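You operate a simulated robot arm through the tools that you are given. There is no shell and no other tool. Be economical: measure what you need, move in short steps, check, and stop when the job is done.

You run a simulated robot arm. Do the job below in one go: nothing can be reset, and whatever is moved stays where it is left.

## Task
Lift the black pedal, push the wheel home, pin it, spin it and press the pedal down again.
Fine: in that order; push the orange pin home; spin a quarter turn or more.
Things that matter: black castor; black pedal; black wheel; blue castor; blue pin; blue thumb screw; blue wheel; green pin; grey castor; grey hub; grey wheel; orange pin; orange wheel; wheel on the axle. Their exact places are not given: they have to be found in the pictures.

Only the result counts: the job must be done as asked and must still hold three seconds after the hand-in. Knocking over, shifting, dropping, spilling or breaking anything else fails it.

## Robot
A 7-joint arm with a two-finger gripper, on a carriage that runs on a rail from [-2.342, 0.01] to [0.038, 0] (x, y) and turns from -170 to 162 degrees about z. Base frame: it is fixed where the carriage stands at the start and does not move with it; the origin is on the floor, on the carriage's upright axis, x ahead of it, y to its left, z up. Lengths are in m, angles in degrees, forces in N, time in s.
Its first joint turns from -149.0 to 149.0 degrees. Places, roughly: black pedal [0.9, 0, 0.5]; black wheel (20x20x6 cm) [3.9, 6.6, 0.9]; blue pin [1, 2.5, 0.5]; blue thumb screw [1, -0.6, 0.6]; blue wheel [2.5, 6.5, 0.75]; green pin [1.5, 2.5, 0.5]; grey hub [0.8, -0.2, 0.6]; grey wheel [2.5, 6.5, 0.75]; orange wheel [2.75, 6.5, 0.75]; wheel on the axle [0.8, -0.2, 0.6]; yellow pin [0.5, 2.5, 0.5]. Payload 2.45 kg.
The TCP is the grasp point between the finger pads, 0.026 m short of the fingertips. In the tool frame z runs along the fingers and y along their closing line. Largest opening 0.096 m; the body of the gripper starts 0.069 m behind the TCP.
Orientation is that of the tool frame in the base frame, as a unit quaternion [w, x, y, z]. With the fingers straight down and closing along the base's y, the tool's x points along the base's -x, its y along +y and its z along -z.

## Interface
- The arm moves only by the tool servo_tool. Its argument "commands" is a list of rows, each a list of 6 numbers: the shift along the base's x, y, z in units of 200 mm (1.0 is 200 mm), then the turn, a rotation vector about the base's x, y, z in units of 60 degrees (1.0 is 60 degrees). In form: [[dx, dy, dz, ax, ay, az], ...]. A call has 1 to 12 rows; each row is the pose to reach, as a shift and turn from the pose commanded when the call began. "claw" is the gripper command, from -1 (shut) to 1 (fully open), values between in proportion, set as the call begins (left out, the last holds). A call with a number of a shift or a turn outside -1 to 1 is refused whole. Rows are played at 5 a second. More than 0.05 m and 8.6 degrees between two rows, or a gripper value outside its range, and nothing of the call is played. A pose out of reach is approached as far as the arm can. The call stops where the force on the tool passes 50 N (or 10 N more than at its start, if that is more) or the arm is blocked; 0.2 s more then pass. Each finger halts on what it meets, pressing with about 35 N; the grip force reading is that of the motor and also rises with nothing between the fingers. The clock runs only during rows and for 0.2 s after the last one: add rows that repeat a pose to give the fingers time. The reply holds the time, the measured pose of the TCP, the force on the tool along the base axes, the opening and the grip force, in the units named above and with some noise, with the torque about the TCP (base axes, N m) and any sound that the robot's microphone picked up.
- Cameras (640 x 400 px; columns grow to the right, rows downward): "scene" is now at [0.0374, 0.1402, 1.4588]; the picture's right is [-0.36, -0.93, 0.00], its down [-0.56, 0.22, -0.80] and it looks along [0.75, -0.29, -0.60] (base axes); focal length 263 px, centre (320, 200). "wrist" rides on the gripper at [0.082, 0.003, -0.098] in the tool frame; the picture's right is [-0.04, 1.00, 0.00], its down [-0.73, -0.03, -0.68] and it looks along [-0.68, -0.03, 0.73] (tool axes); focal length 256 px, centre (320, 200).
- camera(camera): a new picture of that camera. It takes no simulated time.
- lift_body(by): slides the trunk up (or, below 0, down) by that many m; the arm and the scene camera ride with it, the base frame stays. It gives what a move gives, with no picture.
- roll_base(legs): drives the robot by 1 to 6 legs, each [ahead, left, turn to the left] in m, m and degrees, along the robot's own axes; the way and the turn of a leg run together, so that a leg with both is an arc; at most 1.5 m and 180 degrees a leg. The arm and the cameras ride along, it lands a little off, and it stops where it bumps. It keeps to its track: a leg is cut to what the track allows. It gives what a move gives.
- pan_tilt(pan, tilt): turns the head with the scene camera to pan (to the left, within 155 degrees either way) and tilt (down, from -29 to 69), counted from straight ahead of the robot. It gives what a move gives.
- pixel_to_xyz(camera, pixels): for up to 12 pixels [column, row] of the newest picture of that camera ("zoom" is the newest enlarged one), the place [x, y, z] in the base frame of the surface seen there, good to about 0.002 m. It takes no simulated time.
- close_up(camera, box): a new picture of the part [left, top, right, bottom] of that camera's present view, enlarged. It takes no simulated time.
- hand_in(): hands the job in; it is judged then, once.

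Go step by step. Measure first, check grasps and placings, and put right what went wrong. The budget is 80 turns and 48 pictures, counting those below and the enlarged ones. Unless the task says otherwise, let go and move clear before handing in, and close with one line.

The tools are called after "Call:" as name(argument=value, ...) on one line, values as JSON. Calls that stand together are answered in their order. servo_tool: Moves the arm, as the interface text tells. Its arguments: {"type":"object","properties":{"commands":{"type":"array","items":{"type":"array","items":{"type":"number"}}},"claw":{"type":"number"}},"required":["commands"]} The other tools are called the same way: lift_body (by) slides the trunk up or down; roll_base (legs) drives the base; pan_tilt (pan, tilt) turns the head that bears the scene camera; camera (camera) takes a picture; pixel_to_xyz (camera, pixels) gives the place of the surface under pixels of a picture; close_up (camera, box) takes an enlarged picture of a part of a camera's view; hand_in () hands the job in.

At the start:

```text
t: 0.0
tcp_pos: [0.7172, -0.1409, 0.9248]
tool_rot: [0.0, 0.001, 1.0, 0.0]
ft_force: [0.3, -0.1, 0.2]
wrist_torque: [-0.02, 0.01, 0.0]
width: 0.0961
grasp_force: 0.0
trunk travel left (down, up): [-0.45, 0.26]
robot x, y, heading: [0.0011, -0.0015, 0.2]
head pan, tilt: [-21.1, 36.7]
```

scene: 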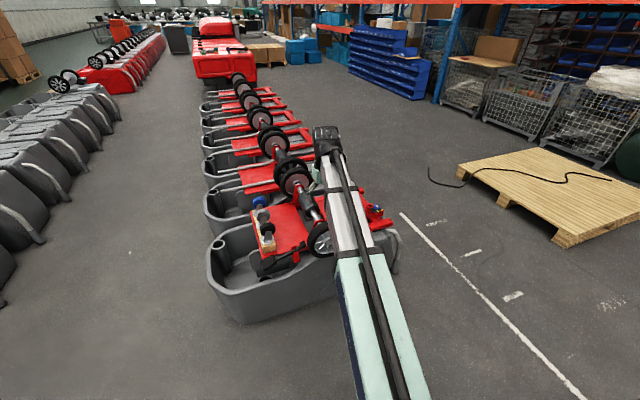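
wrist: 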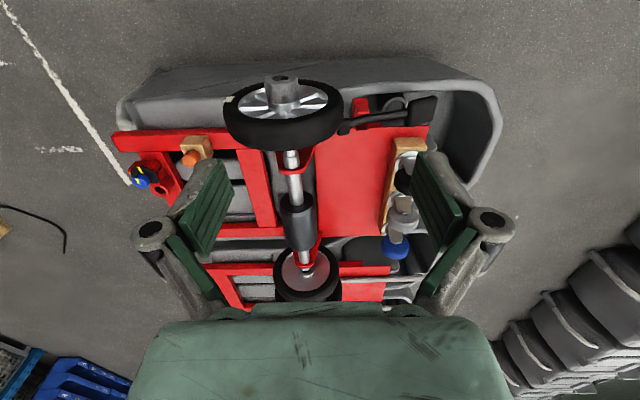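

The wrist picture shows a wheel on an axle at (285,100), a pedal-like black lever around (400,115), an orange pin in a wooden block around (192,155), and a blue thumb screw at (140,177). I take enlarged views to identify the parts.

Call:
close_up(camera="wrist", box=[200, 50, 460, 212])

Call:
pixel_to_xyz(camera="wrist", pixels=[[283, 80], [283, 100], [285, 140], [240, 110], [330, 110], [420, 108], [360, 122], [190, 158], [195, 143], [140, 177], [293, 170], [300, 215]])

Call:
close_up(camera="wrist", box=[100, 110, 260, 210])

Call:
close_up(camera="scene", box=[200, 150, 420, 288])

```text
2.46 times, centred on (330, 131) of wrist
```

zoom: 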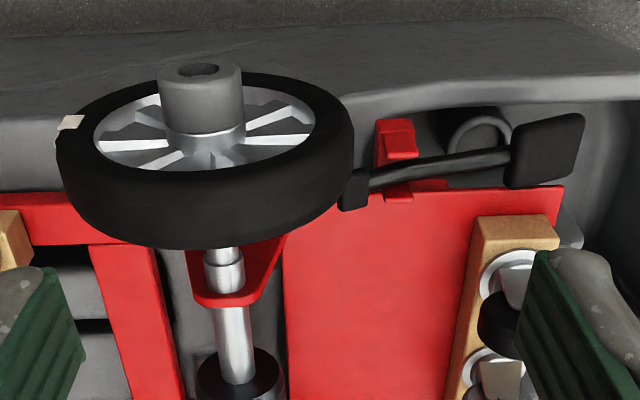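

```text
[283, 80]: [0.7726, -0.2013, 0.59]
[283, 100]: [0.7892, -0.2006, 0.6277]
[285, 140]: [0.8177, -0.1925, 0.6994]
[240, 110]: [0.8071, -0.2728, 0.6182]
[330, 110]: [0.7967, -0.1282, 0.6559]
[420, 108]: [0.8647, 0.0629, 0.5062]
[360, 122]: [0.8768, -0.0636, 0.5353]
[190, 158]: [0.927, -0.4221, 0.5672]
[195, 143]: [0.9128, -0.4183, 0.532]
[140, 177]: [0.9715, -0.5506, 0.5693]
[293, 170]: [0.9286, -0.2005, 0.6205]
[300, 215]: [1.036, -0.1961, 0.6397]
```

```text
4.00 times, centred on (180, 160) of wrist
```

zoom: 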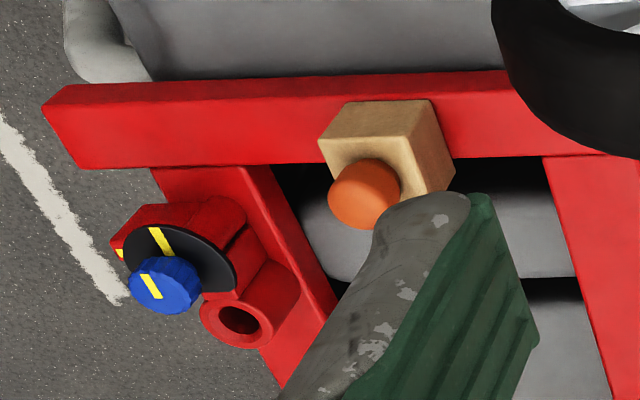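

```text
2.90 times, centred on (310, 219) of scene
```

zoom: 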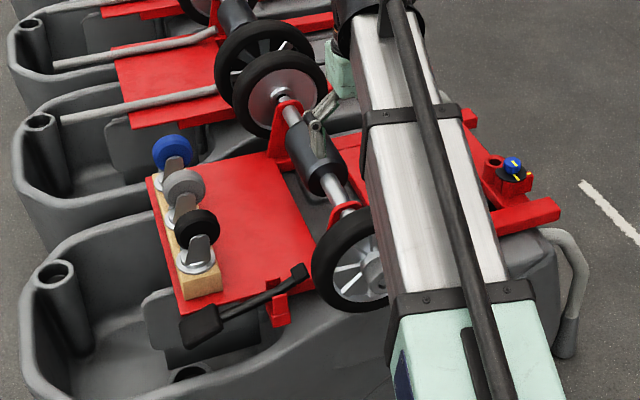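

The wheel axle runs along x, with the hub facing me at about (0.77,-0.20,0.60); the pedal pad is at (0.865,0.063,0.506). I back the tool off for a front view of the hub.

Call:
servo_tool(commands=[[-0.15, -0.06, 0, 0, 0, 0], [-0.3, -0.12, -0.1, 0, 0, 0], [-0.45, -0.18, -0.25, 0, 0, 0], [-0.6, -0.24, -0.45, 0, 0, 0], [-0.75, -0.3, -0.65, 0, 0, 0], [-0.85, -0.3, -0.85, 0, 0, 0]])

Call:
camera(camera="wrist")

Call:
camera(camera="scene")

```text
refused: row 4 steps farther than a row can; nothing moved
```

```text
42 pictures are left
```

wrist: 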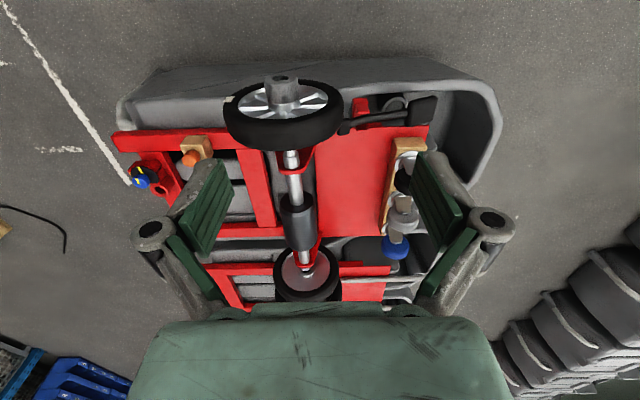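

```text
41 pictures are left
```

scene: 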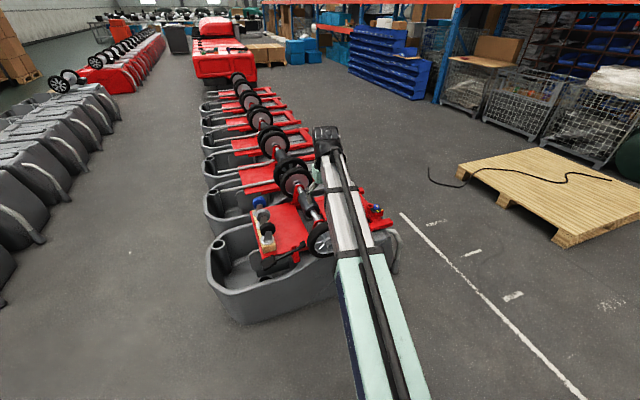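

The move was refused because a step was too long. I resend it in smaller steps before taking more pictures.

Call:
servo_tool(commands=[[-0.15, -0.06, 0, 0, 0, 0], [-0.3, -0.12, -0.1, 0, 0, 0], [-0.45, -0.18, -0.25, 0, 0, 0], [-0.58, -0.24, -0.42, 0, 0, 0], [-0.7, -0.3, -0.6, 0, 0, 0], [-0.8, -0.3, -0.8, 0, 0, 0], [-0.85, -0.3, -1.0, 0, 0, 0]])

```text
t: 1.6
tcp_pos: [0.5477, -0.1982, 0.7262]
tool_rot: [0.0, 0.0, 1.0, 0.0]
ft_force: [-0.8, 0.2, 1.1]
wrist_torque: [0.01, -0.01, -0.03]
width: 0.096
grasp_force: 0.0
trunk travel left (down, up): [-0.45, 0.26]
robot x, y, heading: [-0.0034, -0.0003, -0.2]
head pan, tilt: [-21.1, 36.7]
```

The tool is now in front of the hub; I look with the wrist camera.

Call:
camera(camera="wrist")

```text
40 pictures are left
```

wrist: 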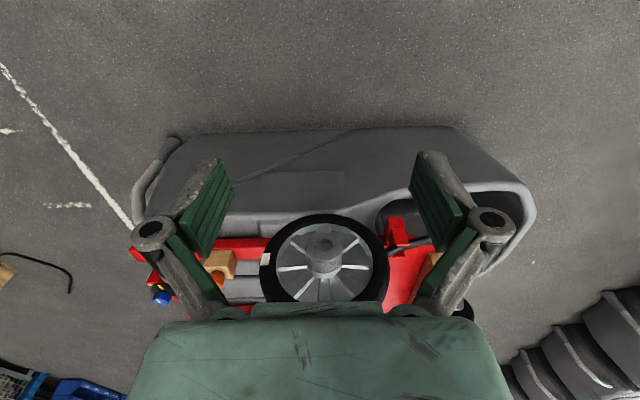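

The hub end shows at (323,245). I zoom in there and around the pin block.

Call:
close_up(camera="wrist", box=[244, 195, 404, 295])

Call:
pixel_to_xyz(camera="zoom", pixels=[[320, 200], [320, 180], [290, 200], [350, 200], [320, 250], [100, 200], [540, 200], [78, 255], [320, 320]])

```text
4.00 times, centred on (324, 245) of wrist
```

zoom: 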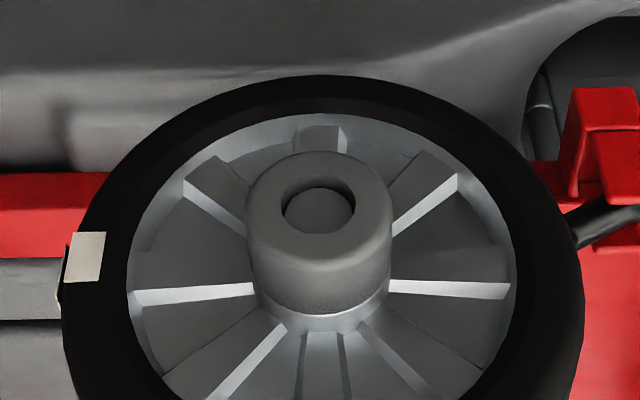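

```text
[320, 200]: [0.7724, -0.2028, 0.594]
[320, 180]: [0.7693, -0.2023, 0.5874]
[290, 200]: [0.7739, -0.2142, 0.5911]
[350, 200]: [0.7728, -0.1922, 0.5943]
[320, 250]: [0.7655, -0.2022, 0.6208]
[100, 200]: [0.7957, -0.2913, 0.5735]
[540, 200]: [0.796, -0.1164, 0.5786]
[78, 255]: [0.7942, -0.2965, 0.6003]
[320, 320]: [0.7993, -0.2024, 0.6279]
```

The axle end is recessed in the hub at (320,200) of the zoom, centre about (0.772,-0.202,0.592); the white mark on the tyre is at (88,255). Next I move left to look at the pedal.

Call:
servo_tool(commands=[[0, 0.24, 0, 0, 0, 0], [0, 0.48, 0, 0, 0, 0], [0, 0.72, 0, 0, 0, 0], [0, 0.96, 0, 0, 0, 0], [0.1, 1.0, -0.1, 0, 0, 0]])

Call:
close_up(camera="wrist", box=[220, 140, 420, 265])

Call:
close_up(camera="scene", box=[220, 160, 420, 285])

```text
t: 2.8
tcp_pos: [0.5675, 0.0005, 0.7068]
tool_rot: [0.001, 0.0, 1.0, 0.0]
ft_force: [0.1, -0.6, -0.4]
wrist_torque: [0.01, -0.02, -0.01]
width: 0.0959
grasp_force: 0.0
trunk travel left (down, up): [-0.45, 0.26]
robot x, y, heading: [-0.0015, 0.0024, 0.1]
head pan, tilt: [-21.1, 36.7]
```

```text
3.20 times, centred on (320, 202) of wrist
```

zoom: 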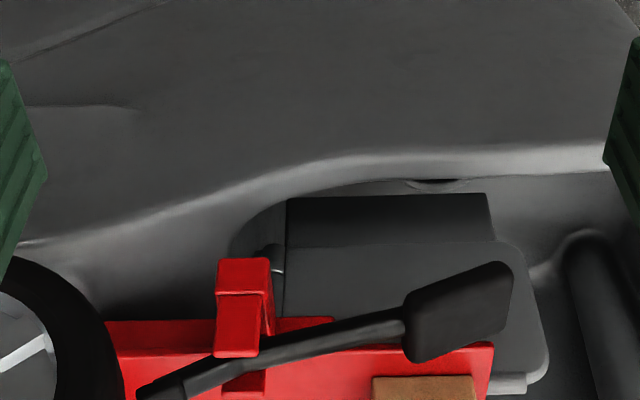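

```text
3.20 times, centred on (320, 222) of scene
```

zoom: 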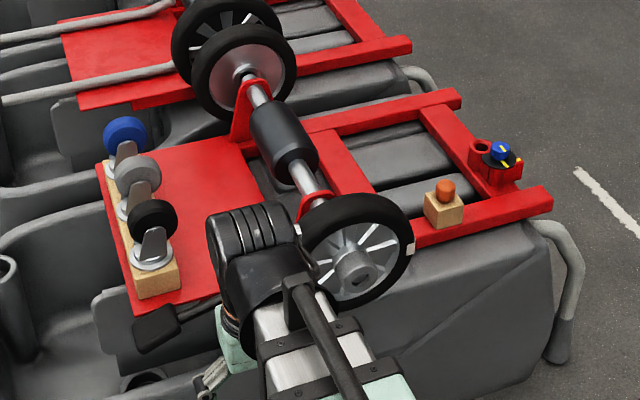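

The scene zoom shows the orange pin upright in its block at (445,200). I zoom on the pedal from the wrist and measure it.

Call:
close_up(camera="wrist", box=[232, 200, 392, 300])

Call:
pixel_to_xyz(camera="zoom", pixels=[[475, 90], [560, 40], [490, 150], [560, 110], [480, 105], [440, 120], [350, 150], [280, 170], [200, 195], [160, 210], [245, 80], [245, 140]])

```text
4.00 times, centred on (312, 250) of wrist
```

zoom: 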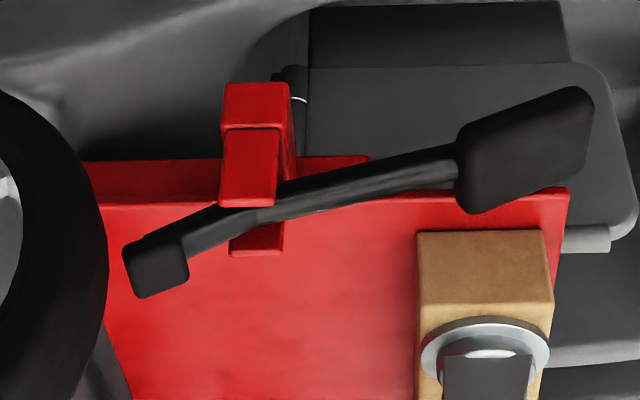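

```text
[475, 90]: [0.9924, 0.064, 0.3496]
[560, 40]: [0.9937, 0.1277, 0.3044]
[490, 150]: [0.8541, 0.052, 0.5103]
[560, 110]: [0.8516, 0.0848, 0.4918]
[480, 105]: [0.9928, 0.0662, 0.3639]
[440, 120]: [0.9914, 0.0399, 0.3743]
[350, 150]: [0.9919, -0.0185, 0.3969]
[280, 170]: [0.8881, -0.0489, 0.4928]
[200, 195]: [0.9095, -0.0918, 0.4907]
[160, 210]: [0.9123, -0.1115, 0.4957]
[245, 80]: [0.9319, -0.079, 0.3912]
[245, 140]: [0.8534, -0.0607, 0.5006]
```

The pedal pad is around (525,150) of the zoom, the bracket at (250,150) and the shoe at (155,268). I measure more points on the lever.

Call:
pixel_to_xyz(camera="zoom", pixels=[[468, 160], [468, 200], [585, 100], [580, 160], [525, 150], [525, 190], [440, 165], [400, 185], [300, 205], [220, 225], [155, 265], [155, 245]])

Call:
pixel_to_xyz(camera="zoom", pixels=[[180, 280], [130, 280], [255, 110], [255, 180], [257, 245], [283, 130], [500, 205], [350, 240], [350, 200], [485, 240], [485, 290], [140, 190]])

```text
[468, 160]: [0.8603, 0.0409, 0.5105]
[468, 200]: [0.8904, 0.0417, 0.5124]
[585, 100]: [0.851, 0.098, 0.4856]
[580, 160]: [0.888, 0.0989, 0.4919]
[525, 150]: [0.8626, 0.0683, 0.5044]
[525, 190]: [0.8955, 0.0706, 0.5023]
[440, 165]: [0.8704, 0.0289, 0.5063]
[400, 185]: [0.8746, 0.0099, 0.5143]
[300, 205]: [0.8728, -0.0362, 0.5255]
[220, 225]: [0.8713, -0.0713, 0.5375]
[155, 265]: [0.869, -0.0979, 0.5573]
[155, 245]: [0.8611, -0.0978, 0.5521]
```

```text
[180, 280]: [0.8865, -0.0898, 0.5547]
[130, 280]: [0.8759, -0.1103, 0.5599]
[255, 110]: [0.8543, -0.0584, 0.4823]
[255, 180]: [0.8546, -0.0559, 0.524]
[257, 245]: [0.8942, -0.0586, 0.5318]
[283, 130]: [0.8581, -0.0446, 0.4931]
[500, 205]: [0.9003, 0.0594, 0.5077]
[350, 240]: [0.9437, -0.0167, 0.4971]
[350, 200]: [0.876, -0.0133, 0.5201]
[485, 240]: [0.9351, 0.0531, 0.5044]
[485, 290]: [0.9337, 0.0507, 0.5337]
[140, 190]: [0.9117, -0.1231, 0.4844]
```

The lever lies at x≈0.872: the pad end is low (y 0.04–0.10, z≈0.50), the pivot bracket is at y≈-0.058, and the shoe end is high at (0.872,-0.10,0.556). Pressing the shoe end down would lift the pedal, so I move above it with the fingers shut.

Call:
servo_tool(commands=[[0, 0, 0.24, 0, 0, 0], [0.1, -0.05, 0.45, 0, 0, 0], [0.34, -0.1, 0.47, 0, 0, 0], [0.58, -0.15, 0.47, 0, 0, 0], [0.82, -0.2, 0.47, 0, 0, 0], [1.0, -0.3, 0.47, 0, 0, 0]], claw=-1)

Call:
servo_tool(commands=[[0.24, -0.04, 0, 0, 0, 0], [0.48, -0.1, 0, 0, 0, 0], [0.54, -0.17, 0, 0, 0, 0]])

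Call:
camera(camera="wrist")

Call:
close_up(camera="scene", box=[240, 160, 400, 260])

```text
t: 4.2
tcp_pos: [0.7679, -0.0603, 0.7985]
tool_rot: [0.0, 0.0, 1.0, 0.0]
ft_force: [0.7, 0.2, -0.1]
wrist_torque: [0.01, 0.0, 0.03]
width: 0.0001
grasp_force: 28.4
trunk travel left (down, up): [-0.45, 0.26]
robot x, y, heading: [0.0001, 0.0007, -0.1]
head pan, tilt: [-21.1, 36.7]
```

```text
t: 5.0
tcp_pos: [0.8784, -0.0919, 0.8001]
tool_rot: [-0.001, 0.0, 1.0, 0.0]
ft_force: [-0.4, -0.2, -0.4]
wrist_torque: [-0.03, -0.01, 0.02]
width: 0.0003
grasp_force: 28.1
trunk travel left (down, up): [-0.45, 0.26]
robot x, y, heading: [0.002, -0.0004, 0.1]
head pan, tilt: [-21.1, 36.7]
```

```text
35 pictures are left
```

wrist: 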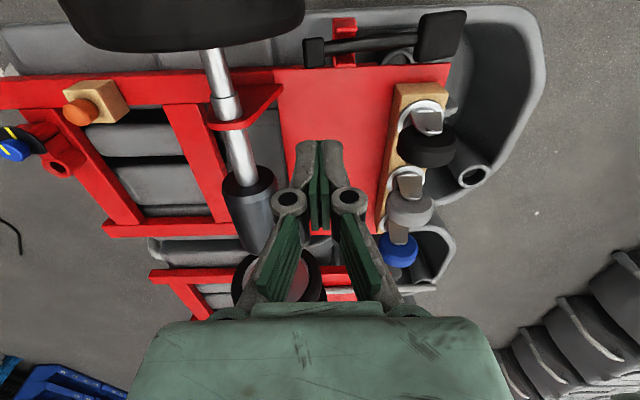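

```text
4.00 times, centred on (320, 210) of scene
```

zoom: 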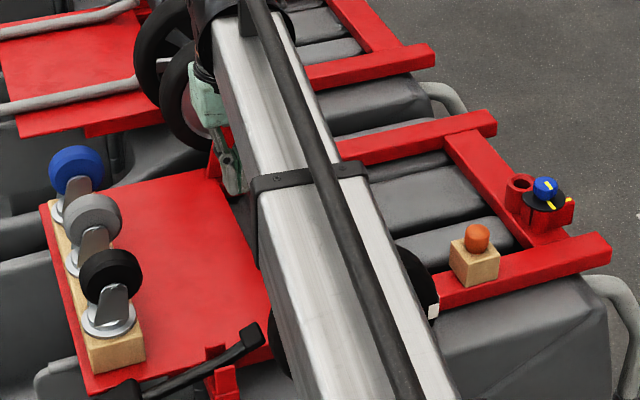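

The view from above shows the axle step at (225,105) and the shoe at (313,50). I measure the clearances around the shoe and the axle.

Call:
pixel_to_xyz(camera="wrist", pixels=[[313, 52], [313, 42], [285, 35], [180, 45], [250, 38], [216, 70], [224, 97], [226, 118], [240, 115], [80, 108], [100, 90], [60, 170]])

```text
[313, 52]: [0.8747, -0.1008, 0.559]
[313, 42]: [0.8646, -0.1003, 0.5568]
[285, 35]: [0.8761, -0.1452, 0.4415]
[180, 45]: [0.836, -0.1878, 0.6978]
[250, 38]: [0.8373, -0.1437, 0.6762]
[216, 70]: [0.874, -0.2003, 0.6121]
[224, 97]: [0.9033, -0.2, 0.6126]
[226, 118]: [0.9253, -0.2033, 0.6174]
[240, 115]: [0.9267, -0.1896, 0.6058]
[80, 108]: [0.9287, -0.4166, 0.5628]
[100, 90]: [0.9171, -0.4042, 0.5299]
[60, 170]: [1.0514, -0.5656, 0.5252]
```

The tyre spans x 0.796–0.838, so it clears the shoe at (0.873,-0.10,0.558). I descend over the shoe.

Call:
servo_tool(commands=[[-0.025, -0.03, -0.24, 0, 0, 0], [-0.025, -0.03, -0.48, 0, 0, 0], [-0.025, -0.03, -0.72, 0, 0, 0], [-0.025, -0.03, -0.9, 0, 0, 0], [-0.025, -0.03, -1.0, 0, 0, 0]])

Call:
servo_tool(commands=[[0, 0, -0.05, 0, 0, 0], [0, 0, -0.1, 0, 0, 0], [0, 0, -0.15, 0, 0, 0], [0, 0, -0.2, 0, 0, 0], [0, 0, -0.25, 0, 0, 0]])

```text
t: 6.2
tcp_pos: [0.8726, -0.0988, 0.5999]
tool_rot: [0.0, 0.0, 1.0, -0.001]
ft_force: [-0.1, 0.1, 0.1]
wrist_torque: [0.0, -0.04, -0.01]
width: 0.0
grasp_force: 28.3
trunk travel left (down, up): [-0.45, 0.26]
robot x, y, heading: [-0.0018, 0.0007, 0.3]
head pan, tilt: [-21.1, 36.7]
```

```text
t: 7.4
tcp_pos: [0.8713, -0.0998, 0.5634]
tool_rot: [0.005, -0.001, 1.0, -0.001]
ft_force: [-5.6, 1.1, 30.5]
wrist_torque: [-0.06, 0.46, -0.01]
width: 0.0061
grasp_force: 28.3
trunk travel left (down, up): [-0.45, 0.26]
robot x, y, heading: [-0.0017, 0.0043, -0.2]
head pan, tilt: [-21.1, 36.7]
stopped in row 5: the force on the tool passed its limit at 62 N (the readings are from after the stop); the commanded pose is now the measured one
```

The press moved about 20 mm and then met 62 N, perhaps the end stop. I check the pedal.

Call:
camera(camera="wrist")

Call:
close_up(camera="scene", box=[220, 180, 380, 280])

```text
33 pictures are left
```

wrist: 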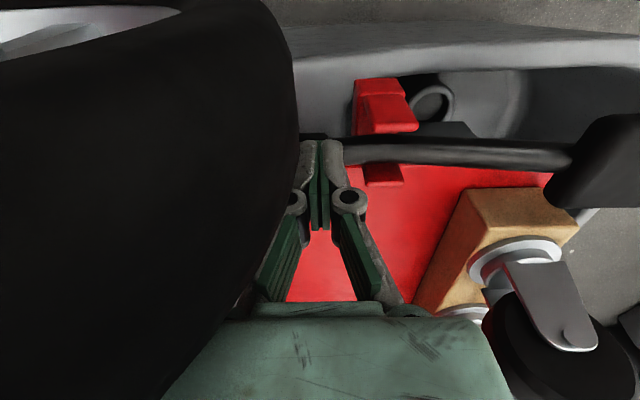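

```text
4.00 times, centred on (300, 230) of scene
```

zoom: 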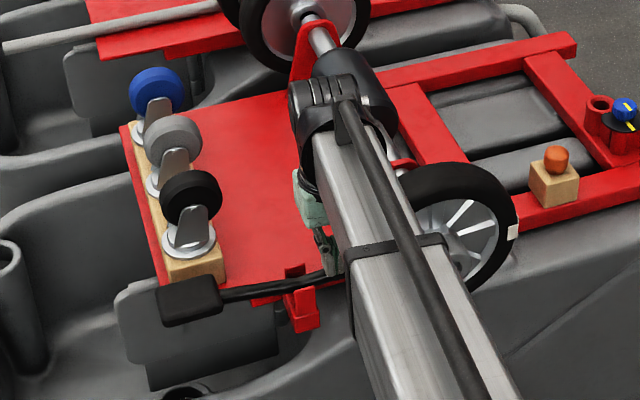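

Call:
pixel_to_xyz(camera="wrist", pixels=[[610, 140], [580, 190], [540, 155], [450, 150], [370, 150], [312, 138]])

Call:
servo_tool(commands=[[0, 0, 0.1, 0, 0, 0], [0, 0, 0.34, 0, 0, 0], [0, 0, 0.58, 0, 0, 0], [0, 0, 0.8, 0, 0, 0], [0, 0, 1.0, 0, 0, 0]])

Call:
camera(camera="wrist")

Call:
pixel_to_xyz(camera="wrist", pixels=[[440, 40], [460, 30], [420, 55], [360, 50], [313, 52], [313, 42]])

```text
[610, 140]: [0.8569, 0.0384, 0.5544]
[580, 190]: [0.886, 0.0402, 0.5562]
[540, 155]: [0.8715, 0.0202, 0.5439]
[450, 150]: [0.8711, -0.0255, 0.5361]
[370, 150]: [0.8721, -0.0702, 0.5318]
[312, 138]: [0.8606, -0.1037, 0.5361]
```

```text
t: 8.6
tcp_pos: [0.8746, -0.1012, 0.759]
tool_rot: [0.002, 0.0, 1.0, -0.002]
ft_force: [-0.4, 0.0, -0.6]
wrist_torque: [-0.01, 0.0, 0.01]
width: 0.0
grasp_force: 28.6
trunk travel left (down, up): [-0.45, 0.26]
robot x, y, heading: [-0.004, 0.0001, 0.0]
head pan, tilt: [-21.1, 36.7]
```

```text
31 pictures are left
```

wrist: 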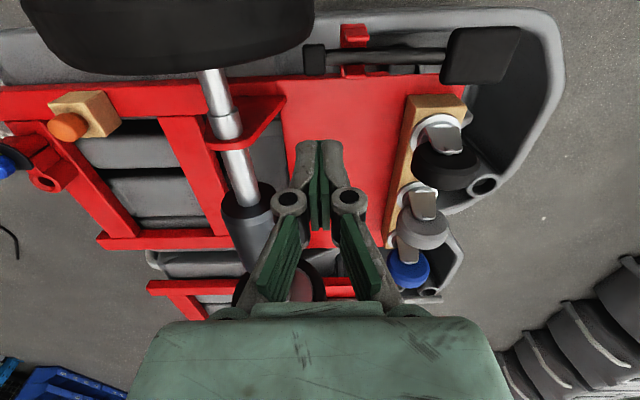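

```text
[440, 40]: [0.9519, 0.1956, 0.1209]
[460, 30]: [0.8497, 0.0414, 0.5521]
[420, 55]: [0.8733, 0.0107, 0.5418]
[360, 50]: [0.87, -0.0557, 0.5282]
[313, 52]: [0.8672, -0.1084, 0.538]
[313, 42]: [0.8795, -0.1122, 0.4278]
```

The pedal stays up: the pad is now at z≈0.552 and the shoe has dropped to 0.538, clear of the wheel's path. Next I go in front of the hub with the fingers about 36 mm apart to straddle the axle.

Call:
servo_tool(commands=[[0, 0, 0.2, 0, 0, 0], [-0.2, -0.13, 0.2, 0, 0, 0], [-0.4, -0.26, 0.2, 0, 0, 0], [-0.6, -0.38, 0.2, 0, 0, 0], [-0.8, -0.5, 0.2, 0, 0, 0], [-0.9, -0.507, 0.2, 0, 0, 0], [-0.9, -0.507, 0.0, 0, 0, 0], [-0.9, -0.507, -0.2, 0, 0, 0], [-0.9, -0.507, -0.4, 0, 0, 0], [-0.9, -0.507, -0.6, 0, 0, 0], [-0.9, -0.507, -0.79, 0, 0, 0]], claw=-0.25)

Call:
camera(camera="wrist")

Call:
close_up(camera="scene", box=[260, 180, 420, 280])

```text
t: 11.0
tcp_pos: [0.696, -0.2003, 0.5971]
tool_rot: [0.004, 0.0, 1.0, -0.001]
ft_force: [-0.8, -0.7, -0.1]
wrist_torque: [0.0, 0.0, 0.02]
width: 0.0362
grasp_force: 0.0
trunk travel left (down, up): [-0.45, 0.26]
robot x, y, heading: [0.0013, 0.0008, -0.1]
head pan, tilt: [-21.1, 36.7]
```

```text
30 pictures are left
```

wrist: 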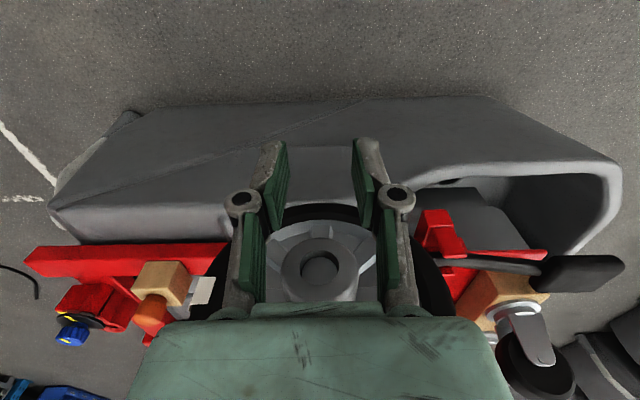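

```text
4.00 times, centred on (340, 230) of scene
```

zoom: 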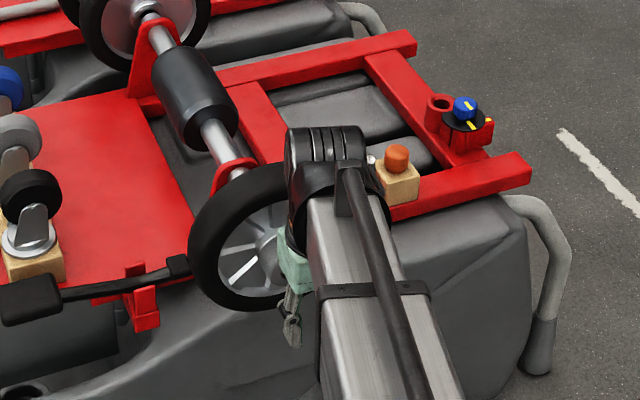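

The fingers straddle the hub axis at column 320. I push forward along +x in small rows.

Call:
servo_tool(commands=[[0.12, -0.005, 0, 0, 0, 0], [0.22, -0.005, 0, 0, 0, 0], [0.27, -0.005, 0, 0, 0, 0], [0.31, -0.005, 0, 0, 0, 0], [0.35, -0.005, 0, 0, 0, 0], [0.39, -0.005, 0, 0, 0, 0], [0.43, -0.005, 0, 0, 0, 0], [0.47, -0.005, 0, 0, 0, 0], [0.51, -0.005, 0, 0, 0, 0], [0.55, -0.005, 0, 0, 0, 0], [0.59, -0.005, 0, 0, 0, 0]])

Call:
camera(camera="wrist")

```text
t: 13.3
tcp_pos: [0.7952, -0.2035, 0.6016]
tool_rot: [-0.004, 0.002, 1.0, 0.0]
ft_force: [-7.2, -2.1, 4.2]
wrist_torque: [-0.01, -0.93, -0.14]
width: 0.0359
grasp_force: 0.1
trunk travel left (down, up): [-0.45, 0.26]
robot x, y, heading: [0.0, -0.0004, 0.0]
head pan, tilt: [-21.1, 36.7]
stopped in row 11: the force on the tool passed its limit at 59 N (the readings are from after the stop); the commanded pose is now the measured one
```

```text
28 pictures are left
```

wrist: 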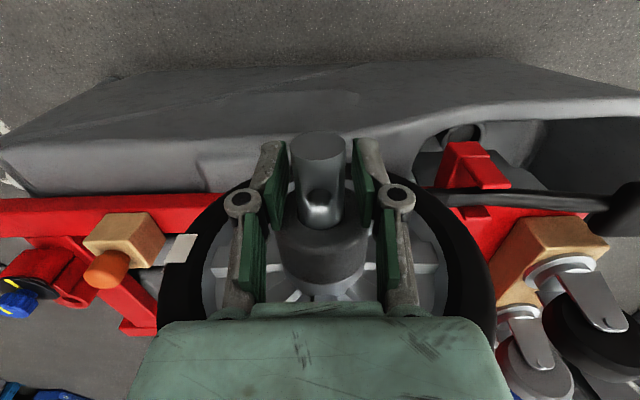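

The axle end now protrudes, with a cross hole on top at (318,205) just outside the hub. I back off and zoom in to check that the wheel is seated.

Call:
servo_tool(commands=[[-0.2, 0, 0, 0, 0, 0], [-0.4, 0, 0, 0, 0, 0], [-0.4, 0, 0.24, 0, 0, 0], [-0.4, 0, 0.48, 0, 0, 0], [-0.4, 0, 0.7, 0, 0, 0]], claw=1)

Call:
close_up(camera="wrist", box=[200, 130, 440, 280])

```text
t: 14.5
tcp_pos: [0.7132, -0.2018, 0.7392]
tool_rot: [-0.003, 0.002, 1.0, 0.0]
ft_force: [0.5, -0.2, -0.5]
wrist_torque: [0.01, 0.02, 0.0]
width: 0.0957
grasp_force: 0.0
trunk travel left (down, up): [-0.45, 0.26]
robot x, y, heading: [-0.0003, -0.0031, -0.3]
head pan, tilt: [-21.1, 36.7]
```

```text
2.67 times, centred on (320, 205) of wrist
```

zoom: 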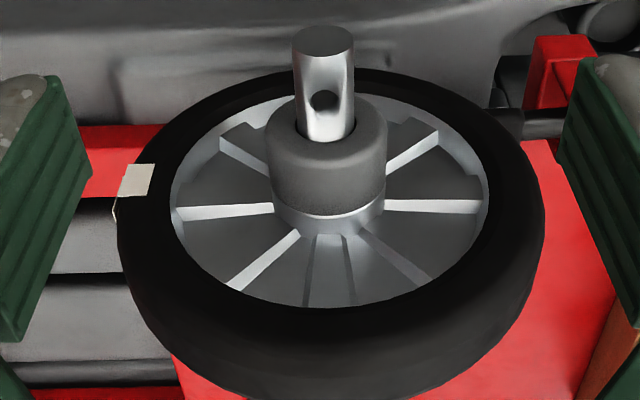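

Call:
pixel_to_xyz(camera="zoom", pixels=[[323, 101], [312, 101], [336, 101], [323, 92], [323, 112], [325, 40], [323, 60], [323, 134], [325, 160], [325, 148], [310, 80], [340, 80]])

Call:
pixel_to_xyz(camera="zoom", pixels=[[150, 210], [250, 330], [325, 370], [137, 180], [505, 130], [480, 125], [325, 200]])

```text
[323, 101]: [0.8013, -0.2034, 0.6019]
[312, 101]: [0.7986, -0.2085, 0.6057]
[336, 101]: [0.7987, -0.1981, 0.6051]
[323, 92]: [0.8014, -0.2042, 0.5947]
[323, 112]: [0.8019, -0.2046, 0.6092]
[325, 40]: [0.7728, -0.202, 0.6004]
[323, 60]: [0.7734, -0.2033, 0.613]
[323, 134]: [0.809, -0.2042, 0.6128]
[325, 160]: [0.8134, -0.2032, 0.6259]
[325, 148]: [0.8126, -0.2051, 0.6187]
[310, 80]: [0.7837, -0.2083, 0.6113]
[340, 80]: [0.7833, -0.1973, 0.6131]
```

```text
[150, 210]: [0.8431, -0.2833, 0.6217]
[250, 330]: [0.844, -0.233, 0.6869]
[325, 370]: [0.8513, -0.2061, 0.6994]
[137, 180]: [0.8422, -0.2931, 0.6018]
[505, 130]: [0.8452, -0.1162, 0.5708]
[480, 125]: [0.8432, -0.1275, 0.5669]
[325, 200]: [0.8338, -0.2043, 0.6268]
```

The wheel is seated: the hub face is at x≈0.811, and the axle's vertical hole is at about (0.797,-0.2033), with its top at z≈0.612. Next I move over to the orange pin.

Call:
servo_tool(commands=[[0, -0.1, 0.2, 0, 0, 0], [0, -0.32, 0.25, 0, 0, 0], [0.1, -0.54, 0.25, 0, 0, 0], [0.2, -0.75, 0.25, 0, 0, 0], [0.35, -0.92, 0.25, 0, 0, 0], [0.5, -1.0, 0.25, 0, 0, 0]])

Call:
close_up(camera="wrist", box=[240, 80, 400, 180])

Call:
close_up(camera="scene", box=[320, 180, 400, 230])

```text
t: 15.9
tcp_pos: [0.816, -0.4026, 0.7885]
tool_rot: [-0.003, 0.001, 1.0, 0.0]
ft_force: [-0.1, 0.6, -0.6]
wrist_torque: [0.01, -0.03, 0.01]
width: 0.0958
grasp_force: 0.0
trunk travel left (down, up): [-0.45, 0.26]
robot x, y, heading: [-0.0027, -0.0006, -0.1]
head pan, tilt: [-21.1, 36.7]
```

```text
4.00 times, centred on (320, 130) of wrist
```

zoom: 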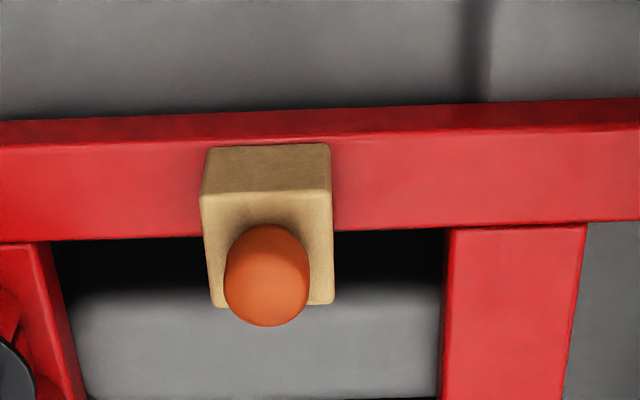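

```text
8.00 times, centred on (360, 205) of scene
```

zoom: 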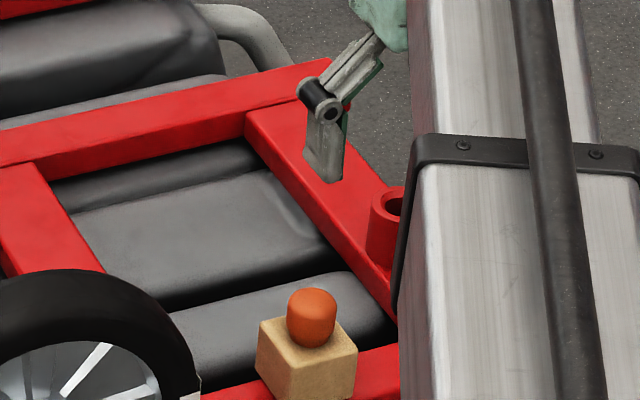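

The pin head stands about 30 mm above the block top, at (312,315) of the zoom. I measure the head and the block.

Call:
pixel_to_xyz(camera="zoom", pixels=[[312, 292], [312, 320], [291, 320], [333, 320], [312, 342], [312, 300], [262, 323], [305, 370], [354, 350], [275, 380]])

Call:
close_up(camera="wrist", box=[280, 120, 344, 160])

Call:
pixel_to_xyz(camera="zoom", pixels=[[150, 200], [270, 200], [210, 200], [210, 160], [210, 240], [210, 300], [270, 330], [210, 110], [100, 100], [300, 100], [120, 300], [320, 300]])

```text
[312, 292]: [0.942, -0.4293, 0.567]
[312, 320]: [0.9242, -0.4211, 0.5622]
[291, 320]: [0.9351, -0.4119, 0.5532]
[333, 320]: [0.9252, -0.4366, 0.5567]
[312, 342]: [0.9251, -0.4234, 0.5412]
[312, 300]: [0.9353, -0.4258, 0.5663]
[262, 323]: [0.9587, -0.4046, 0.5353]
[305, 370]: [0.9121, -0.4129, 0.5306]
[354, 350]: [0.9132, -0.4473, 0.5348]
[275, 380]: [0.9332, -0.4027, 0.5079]
```

```text
10.00 times, centred on (312, 140) of wrist
```

zoom: 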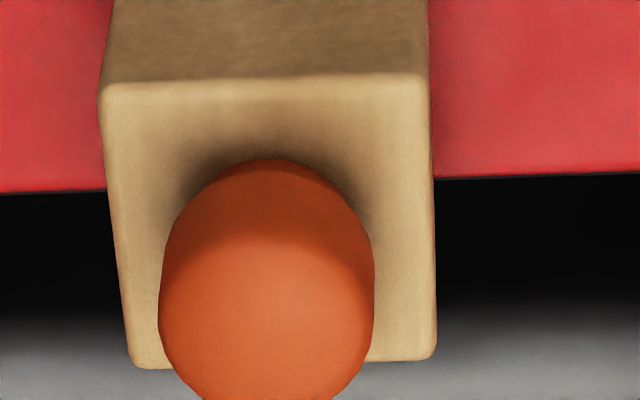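

```text
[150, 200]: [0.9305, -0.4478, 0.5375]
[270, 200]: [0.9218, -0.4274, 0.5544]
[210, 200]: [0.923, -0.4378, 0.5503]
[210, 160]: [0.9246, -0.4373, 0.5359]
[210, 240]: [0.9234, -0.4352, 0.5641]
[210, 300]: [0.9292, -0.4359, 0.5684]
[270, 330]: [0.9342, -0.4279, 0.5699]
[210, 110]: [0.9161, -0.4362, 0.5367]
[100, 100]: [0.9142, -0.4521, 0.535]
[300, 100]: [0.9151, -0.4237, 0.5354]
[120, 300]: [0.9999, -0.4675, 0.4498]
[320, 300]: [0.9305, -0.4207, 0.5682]
```

The head centre is about (0.936,-0.427), spanning z 0.535–0.568 at 29 mm wide, and the block top is at 0.535. I move above it, tips just clear of the head, and check.

Call:
servo_tool(commands=[[0.2, -0.04, 0, 0, 0, 0], [0.4, -0.08, 0, 0, 0, 0], [0.583, -0.118, 0, 0, 0, 0], [0.583, -0.118, -0.24, 0, 0, 0], [0.583, -0.118, -0.48, 0, 0, 0], [0.583, -0.118, -0.7, 0, 0, 0], [0.583, -0.118, -0.85, 0, 0, 0], [0.583, -0.118, -0.85, 0, 0, 0]], claw=0.25)

Call:
camera(camera="wrist")

Call:
close_up(camera="scene", box=[320, 180, 400, 230])

```text
t: 17.7
tcp_pos: [0.931, -0.4271, 0.6181]
tool_rot: [-0.003, 0.002, 1.0, 0.0]
ft_force: [-0.7, -0.5, -0.4]
wrist_torque: [0.03, 0.02, 0.03]
width: 0.0599
grasp_force: 0.0
trunk travel left (down, up): [-0.45, 0.26]
robot x, y, heading: [0.0017, 0.0032, -0.0]
head pan, tilt: [-21.1, 36.7]
```

```text
23 pictures are left
```

wrist: 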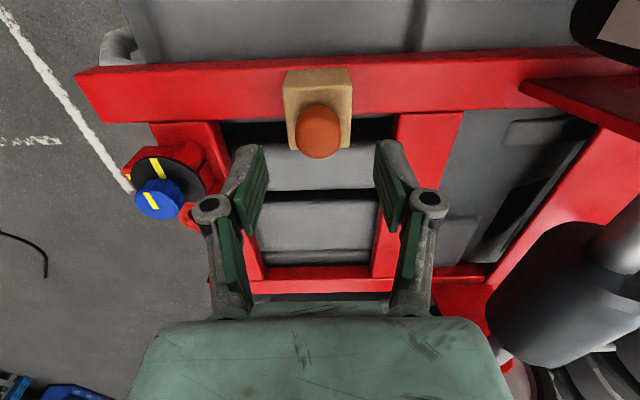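

```text
8.00 times, centred on (360, 205) of scene
```

zoom: 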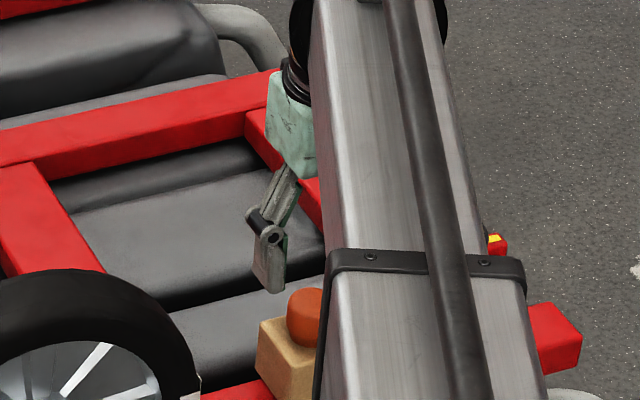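

The head at column 318 is centred between the fingers (250 and 388). I descend 52 mm and close.

Call:
servo_tool(commands=[[0, 0, -0.12, 0, 0, 0], [0, 0, -0.2, 0, 0, 0], [0, 0, -0.26, 0, 0, 0], [0, 0, -0.26, 0, 0, 0]])

Call:
servo_tool(commands=[[0, 0, 0, 0, 0, 0], [0, 0, 0, 0, 0, 0], [0, 0, 0, 0, 0, 0]], claw=-1)

```text
t: 18.7
tcp_pos: [0.9333, -0.4277, 0.5663]
tool_rot: [-0.004, 0.002, 1.0, -0.001]
ft_force: [-0.2, 0.8, 0.2]
wrist_torque: [0.0, 0.0, 0.0]
width: 0.06
grasp_force: 0.1
trunk travel left (down, up): [-0.45, 0.26]
robot x, y, heading: [-0.0029, -0.0018, -0.3]
head pan, tilt: [-21.1, 36.7]
```

```text
t: 19.5
tcp_pos: [0.9332, -0.4272, 0.5655]
tool_rot: [-0.003, 0.002, 1.0, 0.0]
ft_force: [0.4, -1.1, -0.2]
wrist_torque: [-0.02, -0.01, -0.04]
width: 0.0303
grasp_force: 34.3
trunk travel left (down, up): [-0.45, 0.26]
robot x, y, heading: [-0.0014, 0.0007, -0.3]
head pan, tilt: [-21.1, 36.7]
```

The fingers hold the head at 30 mm. I pull straight up.

Call:
servo_tool(commands=[[0, 0, 0.08, 0, 0, 0], [0, 0, 0.2, 0, 0, 0], [0, 0, 0.4, 0, 0, 0], [0, 0, 0.62, 0, 0, 0], [0, 0, 0.85, 0, 0, 0], [0, 0, 1.0, 0, 0, 0]])

Call:
camera(camera="wrist")

Call:
close_up(camera="scene", box=[300, 150, 412, 220])

```text
t: 20.9
tcp_pos: [0.9337, -0.4237, 0.7706]
tool_rot: [-0.003, 0.002, 1.0, -0.001]
ft_force: [0.5, 0.8, 0.1]
wrist_torque: [-0.01, 0.02, -0.02]
width: 0.0302
grasp_force: 34.9
trunk travel left (down, up): [-0.45, 0.26]
robot x, y, heading: [-0.0044, -0.0004, -0.2]
head pan, tilt: [-21.1, 36.7]
```

```text
21 pictures are left
```

wrist: 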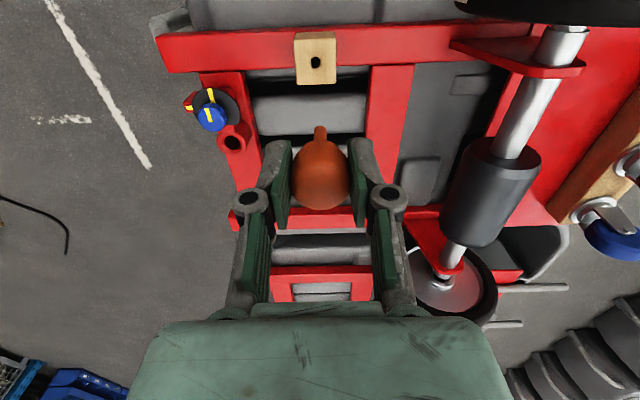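

```text
5.71 times, centred on (356, 185) of scene
```

zoom: 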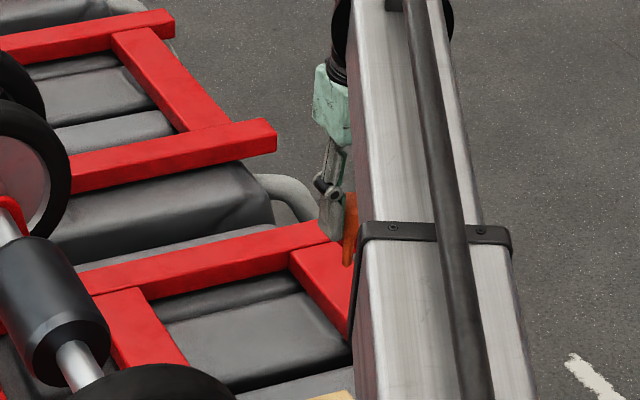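

The pin came out cleanly and its tip shows at (320,129). I measure the tip, shaft and head.

Call:
close_up(camera="wrist", box=[272, 115, 368, 215])

Call:
pixel_to_xyz(camera="wrist", pixels=[[320, 128], [320, 131], [320, 135], [317, 133], [323, 133], [320, 139], [320, 150], [320, 180], [320, 205], [316, 62]])

```text
4.00 times, centred on (320, 165) of wrist
```

zoom: 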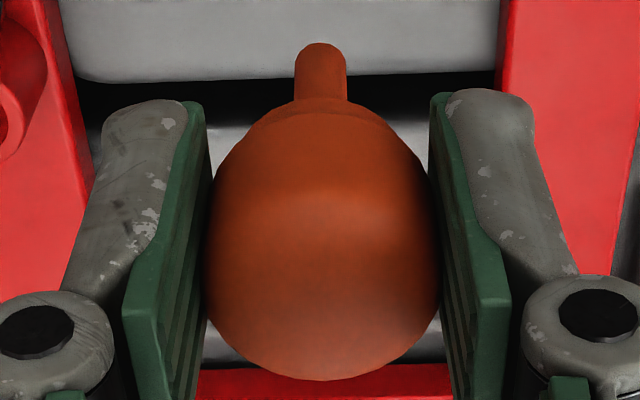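

```text
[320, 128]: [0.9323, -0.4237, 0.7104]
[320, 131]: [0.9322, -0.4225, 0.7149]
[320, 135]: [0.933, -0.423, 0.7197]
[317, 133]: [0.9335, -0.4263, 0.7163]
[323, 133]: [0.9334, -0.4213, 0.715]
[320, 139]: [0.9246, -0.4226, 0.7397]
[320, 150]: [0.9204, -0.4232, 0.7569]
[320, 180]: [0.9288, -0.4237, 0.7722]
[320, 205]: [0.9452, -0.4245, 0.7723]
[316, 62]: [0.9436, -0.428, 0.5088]
```

The pin is about 8 mm thick with a 30 mm shaft, its tip 63 mm below the TCP and its axis 3 mm ahead of it. I carry it high over the wheel to the axle hole.

Call:
servo_tool(commands=[[0, 0, 0.2, 0, 0, 0], [-0.15, 0.15, 0.25, 0, 0, 0], [-0.3, 0.3, 0.25, 0, 0, 0], [-0.45, 0.45, 0.25, 0, 0, 0], [-0.6, 0.6, 0.25, 0, 0, 0], [-0.6975, 0.8, 0.25, 0, 0, 0], [-0.6975, 1.0, 0.25, 0, 0, 0]])

Call:
servo_tool(commands=[[0, 0.1, 0, 0, 0, 0], [0, 0.11, -0.2, 0, 0, 0], [0, 0.11, -0.4, 0, 0, 0], [0, 0.11, -0.55, 0, 0, 0], [0, 0.11, -0.55, 0, 0, 0]])

Call:
camera(camera="wrist")

```text
t: 22.5
tcp_pos: [0.7949, -0.2277, 0.8206]
tool_rot: [-0.003, 0.002, 1.0, 0.0]
ft_force: [0.0, -0.2, -0.8]
wrist_torque: [0.06, -0.02, 0.03]
width: 0.0303
grasp_force: 35.3
trunk travel left (down, up): [-0.45, 0.26]
robot x, y, heading: [0.0001, -0.0013, -0.2]
head pan, tilt: [-21.1, 36.7]
```

```text
t: 23.7
tcp_pos: [0.7938, -0.2011, 0.7064]
tool_rot: [-0.003, 0.001, 1.0, 0.0]
ft_force: [0.6, 0.3, -1.0]
wrist_torque: [-0.01, 0.01, -0.01]
width: 0.0304
grasp_force: 35.1
trunk travel left (down, up): [-0.45, 0.26]
robot x, y, heading: [-0.0014, -0.0042, -0.0]
head pan, tilt: [-21.1, 36.7]
```

```text
18 pictures are left
```

wrist: 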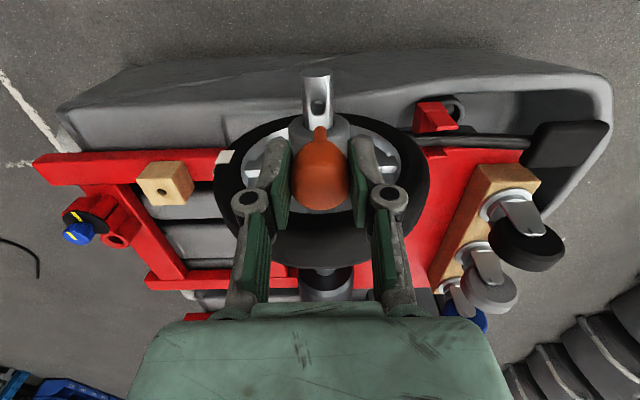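

Call:
close_up(camera="wrist", box=[288, 65, 352, 145])

Call:
pixel_to_xyz(camera="wrist", pixels=[[320, 128], [320, 131], [320, 135], [317, 133], [323, 133], [318, 105], [318, 102], [318, 108], [316, 105], [321, 105], [312, 100], [324, 100]])

```text
5.00 times, centred on (320, 105) of wrist
```

zoom: 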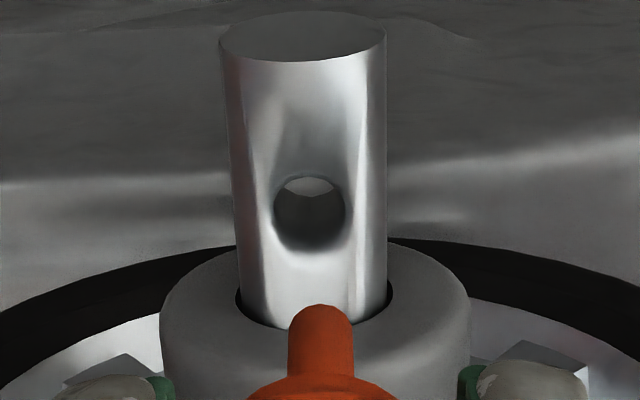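

```text
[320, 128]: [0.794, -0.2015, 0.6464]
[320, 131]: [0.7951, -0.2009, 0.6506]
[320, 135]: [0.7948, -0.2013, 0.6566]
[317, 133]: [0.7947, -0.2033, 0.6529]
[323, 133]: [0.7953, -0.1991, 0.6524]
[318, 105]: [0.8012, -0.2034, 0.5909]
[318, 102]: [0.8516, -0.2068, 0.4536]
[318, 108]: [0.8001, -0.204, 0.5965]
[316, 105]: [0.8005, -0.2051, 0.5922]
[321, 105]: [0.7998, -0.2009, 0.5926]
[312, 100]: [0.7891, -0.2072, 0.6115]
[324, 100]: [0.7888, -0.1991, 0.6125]
```

I measure rim points just outside the hole in the zoom, plus the shaft edges.

Call:
pixel_to_xyz(camera="zoom", pixels=[[310, 171], [310, 257], [268, 213], [352, 213], [236, 213], [384, 213], [290, 340], [352, 340], [320, 340], [320, 310], [310, 265], [310, 275]])

```text
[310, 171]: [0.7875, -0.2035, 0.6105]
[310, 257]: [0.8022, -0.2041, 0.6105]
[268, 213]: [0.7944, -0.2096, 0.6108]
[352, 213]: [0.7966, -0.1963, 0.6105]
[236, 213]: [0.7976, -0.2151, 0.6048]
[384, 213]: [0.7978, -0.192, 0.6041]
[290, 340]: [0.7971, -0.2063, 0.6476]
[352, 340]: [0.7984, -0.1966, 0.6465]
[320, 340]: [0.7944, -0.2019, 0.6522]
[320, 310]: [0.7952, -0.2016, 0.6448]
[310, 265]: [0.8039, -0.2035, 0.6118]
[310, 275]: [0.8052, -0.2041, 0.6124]
```

The hole centre is (0.795,-0.203) and the pin axis is at (0.798,-0.2015). I shift by (-3.5,-1.5) mm and lower slowly.

Call:
servo_tool(commands=[[-0.0175, -0.008, 0, 0, 0, 0], [-0.0175, -0.008, -0.06, 0, 0, 0], [-0.0175, -0.008, -0.12, 0, 0, 0], [-0.0175, -0.008, -0.15, 0, 0, 0], [-0.0175, -0.008, -0.17, 0, 0, 0], [-0.0175, -0.008, -0.19, 0, 0, 0], [-0.0175, -0.008, -0.21, 0, 0, 0], [-0.0175, -0.008, -0.21, 0, 0, 0]])

Call:
close_up(camera="wrist", box=[272, 85, 368, 145])

```text
t: 25.5
tcp_pos: [0.7896, -0.2049, 0.6646]
tool_rot: [-0.002, 0.001, 1.0, 0.0]
ft_force: [4.9, 1.4, 0.2]
wrist_torque: [0.05, -0.37, -0.03]
width: 0.0305
grasp_force: 34.6
trunk travel left (down, up): [-0.45, 0.26]
robot x, y, heading: [-0.0016, -0.0015, 0.1]
head pan, tilt: [-21.1, 36.7]
```

```text
6.67 times, centred on (320, 115) of wrist
```

zoom: 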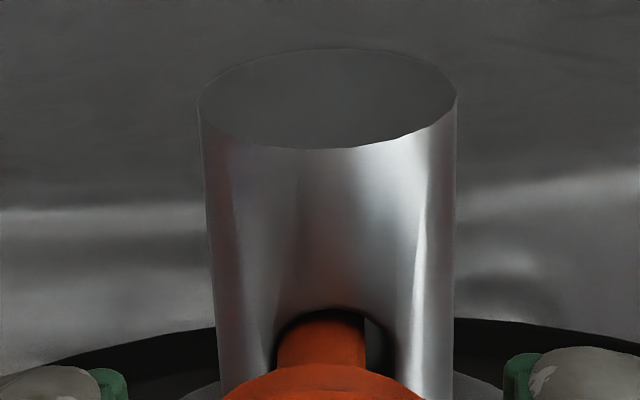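

The pin has entered the hole; it sits slightly toward -y, and the +4.9 N in x says it rubs the near wall. I ease it +1.5 mm in x and +1 mm in y, then push home.

Call:
servo_tool(commands=[[0.008, 0.005, 0, 0, 0, 0], [0.008, 0.005, -0.025, 0, 0, 0], [0.008, 0.005, -0.05, 0, 0, 0], [0.008, 0.005, -0.075, 0, 0, 0], [0.008, 0.005, -0.1, 0, 0, 0], [0.008, 0.005, -0.12, 0, 0, 0], [0.008, 0.005, -0.14, 0, 0, 0]])

Call:
camera(camera="wrist")

```text
t: 27.1
tcp_pos: [0.7917, -0.2046, 0.6405]
tool_rot: [-0.002, 0.001, 1.0, 0.001]
ft_force: [0.0, 2.2, 25.1]
wrist_torque: [0.09, -0.11, -0.01]
width: 0.0299
grasp_force: 34.8
trunk travel left (down, up): [-0.45, 0.26]
robot x, y, heading: [0.0008, 0.0036, -0.1]
head pan, tilt: [-21.1, 36.7]
```

```text
15 pictures are left
```

wrist: 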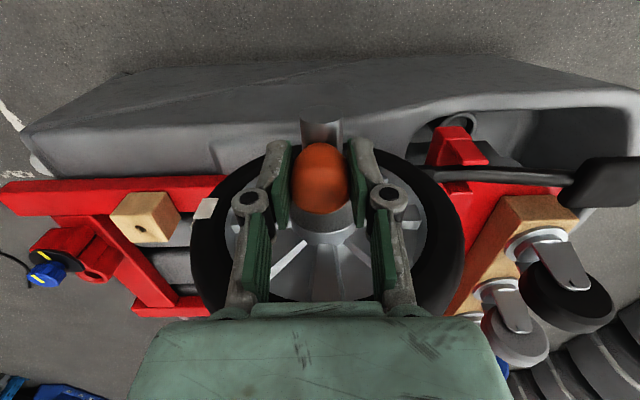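

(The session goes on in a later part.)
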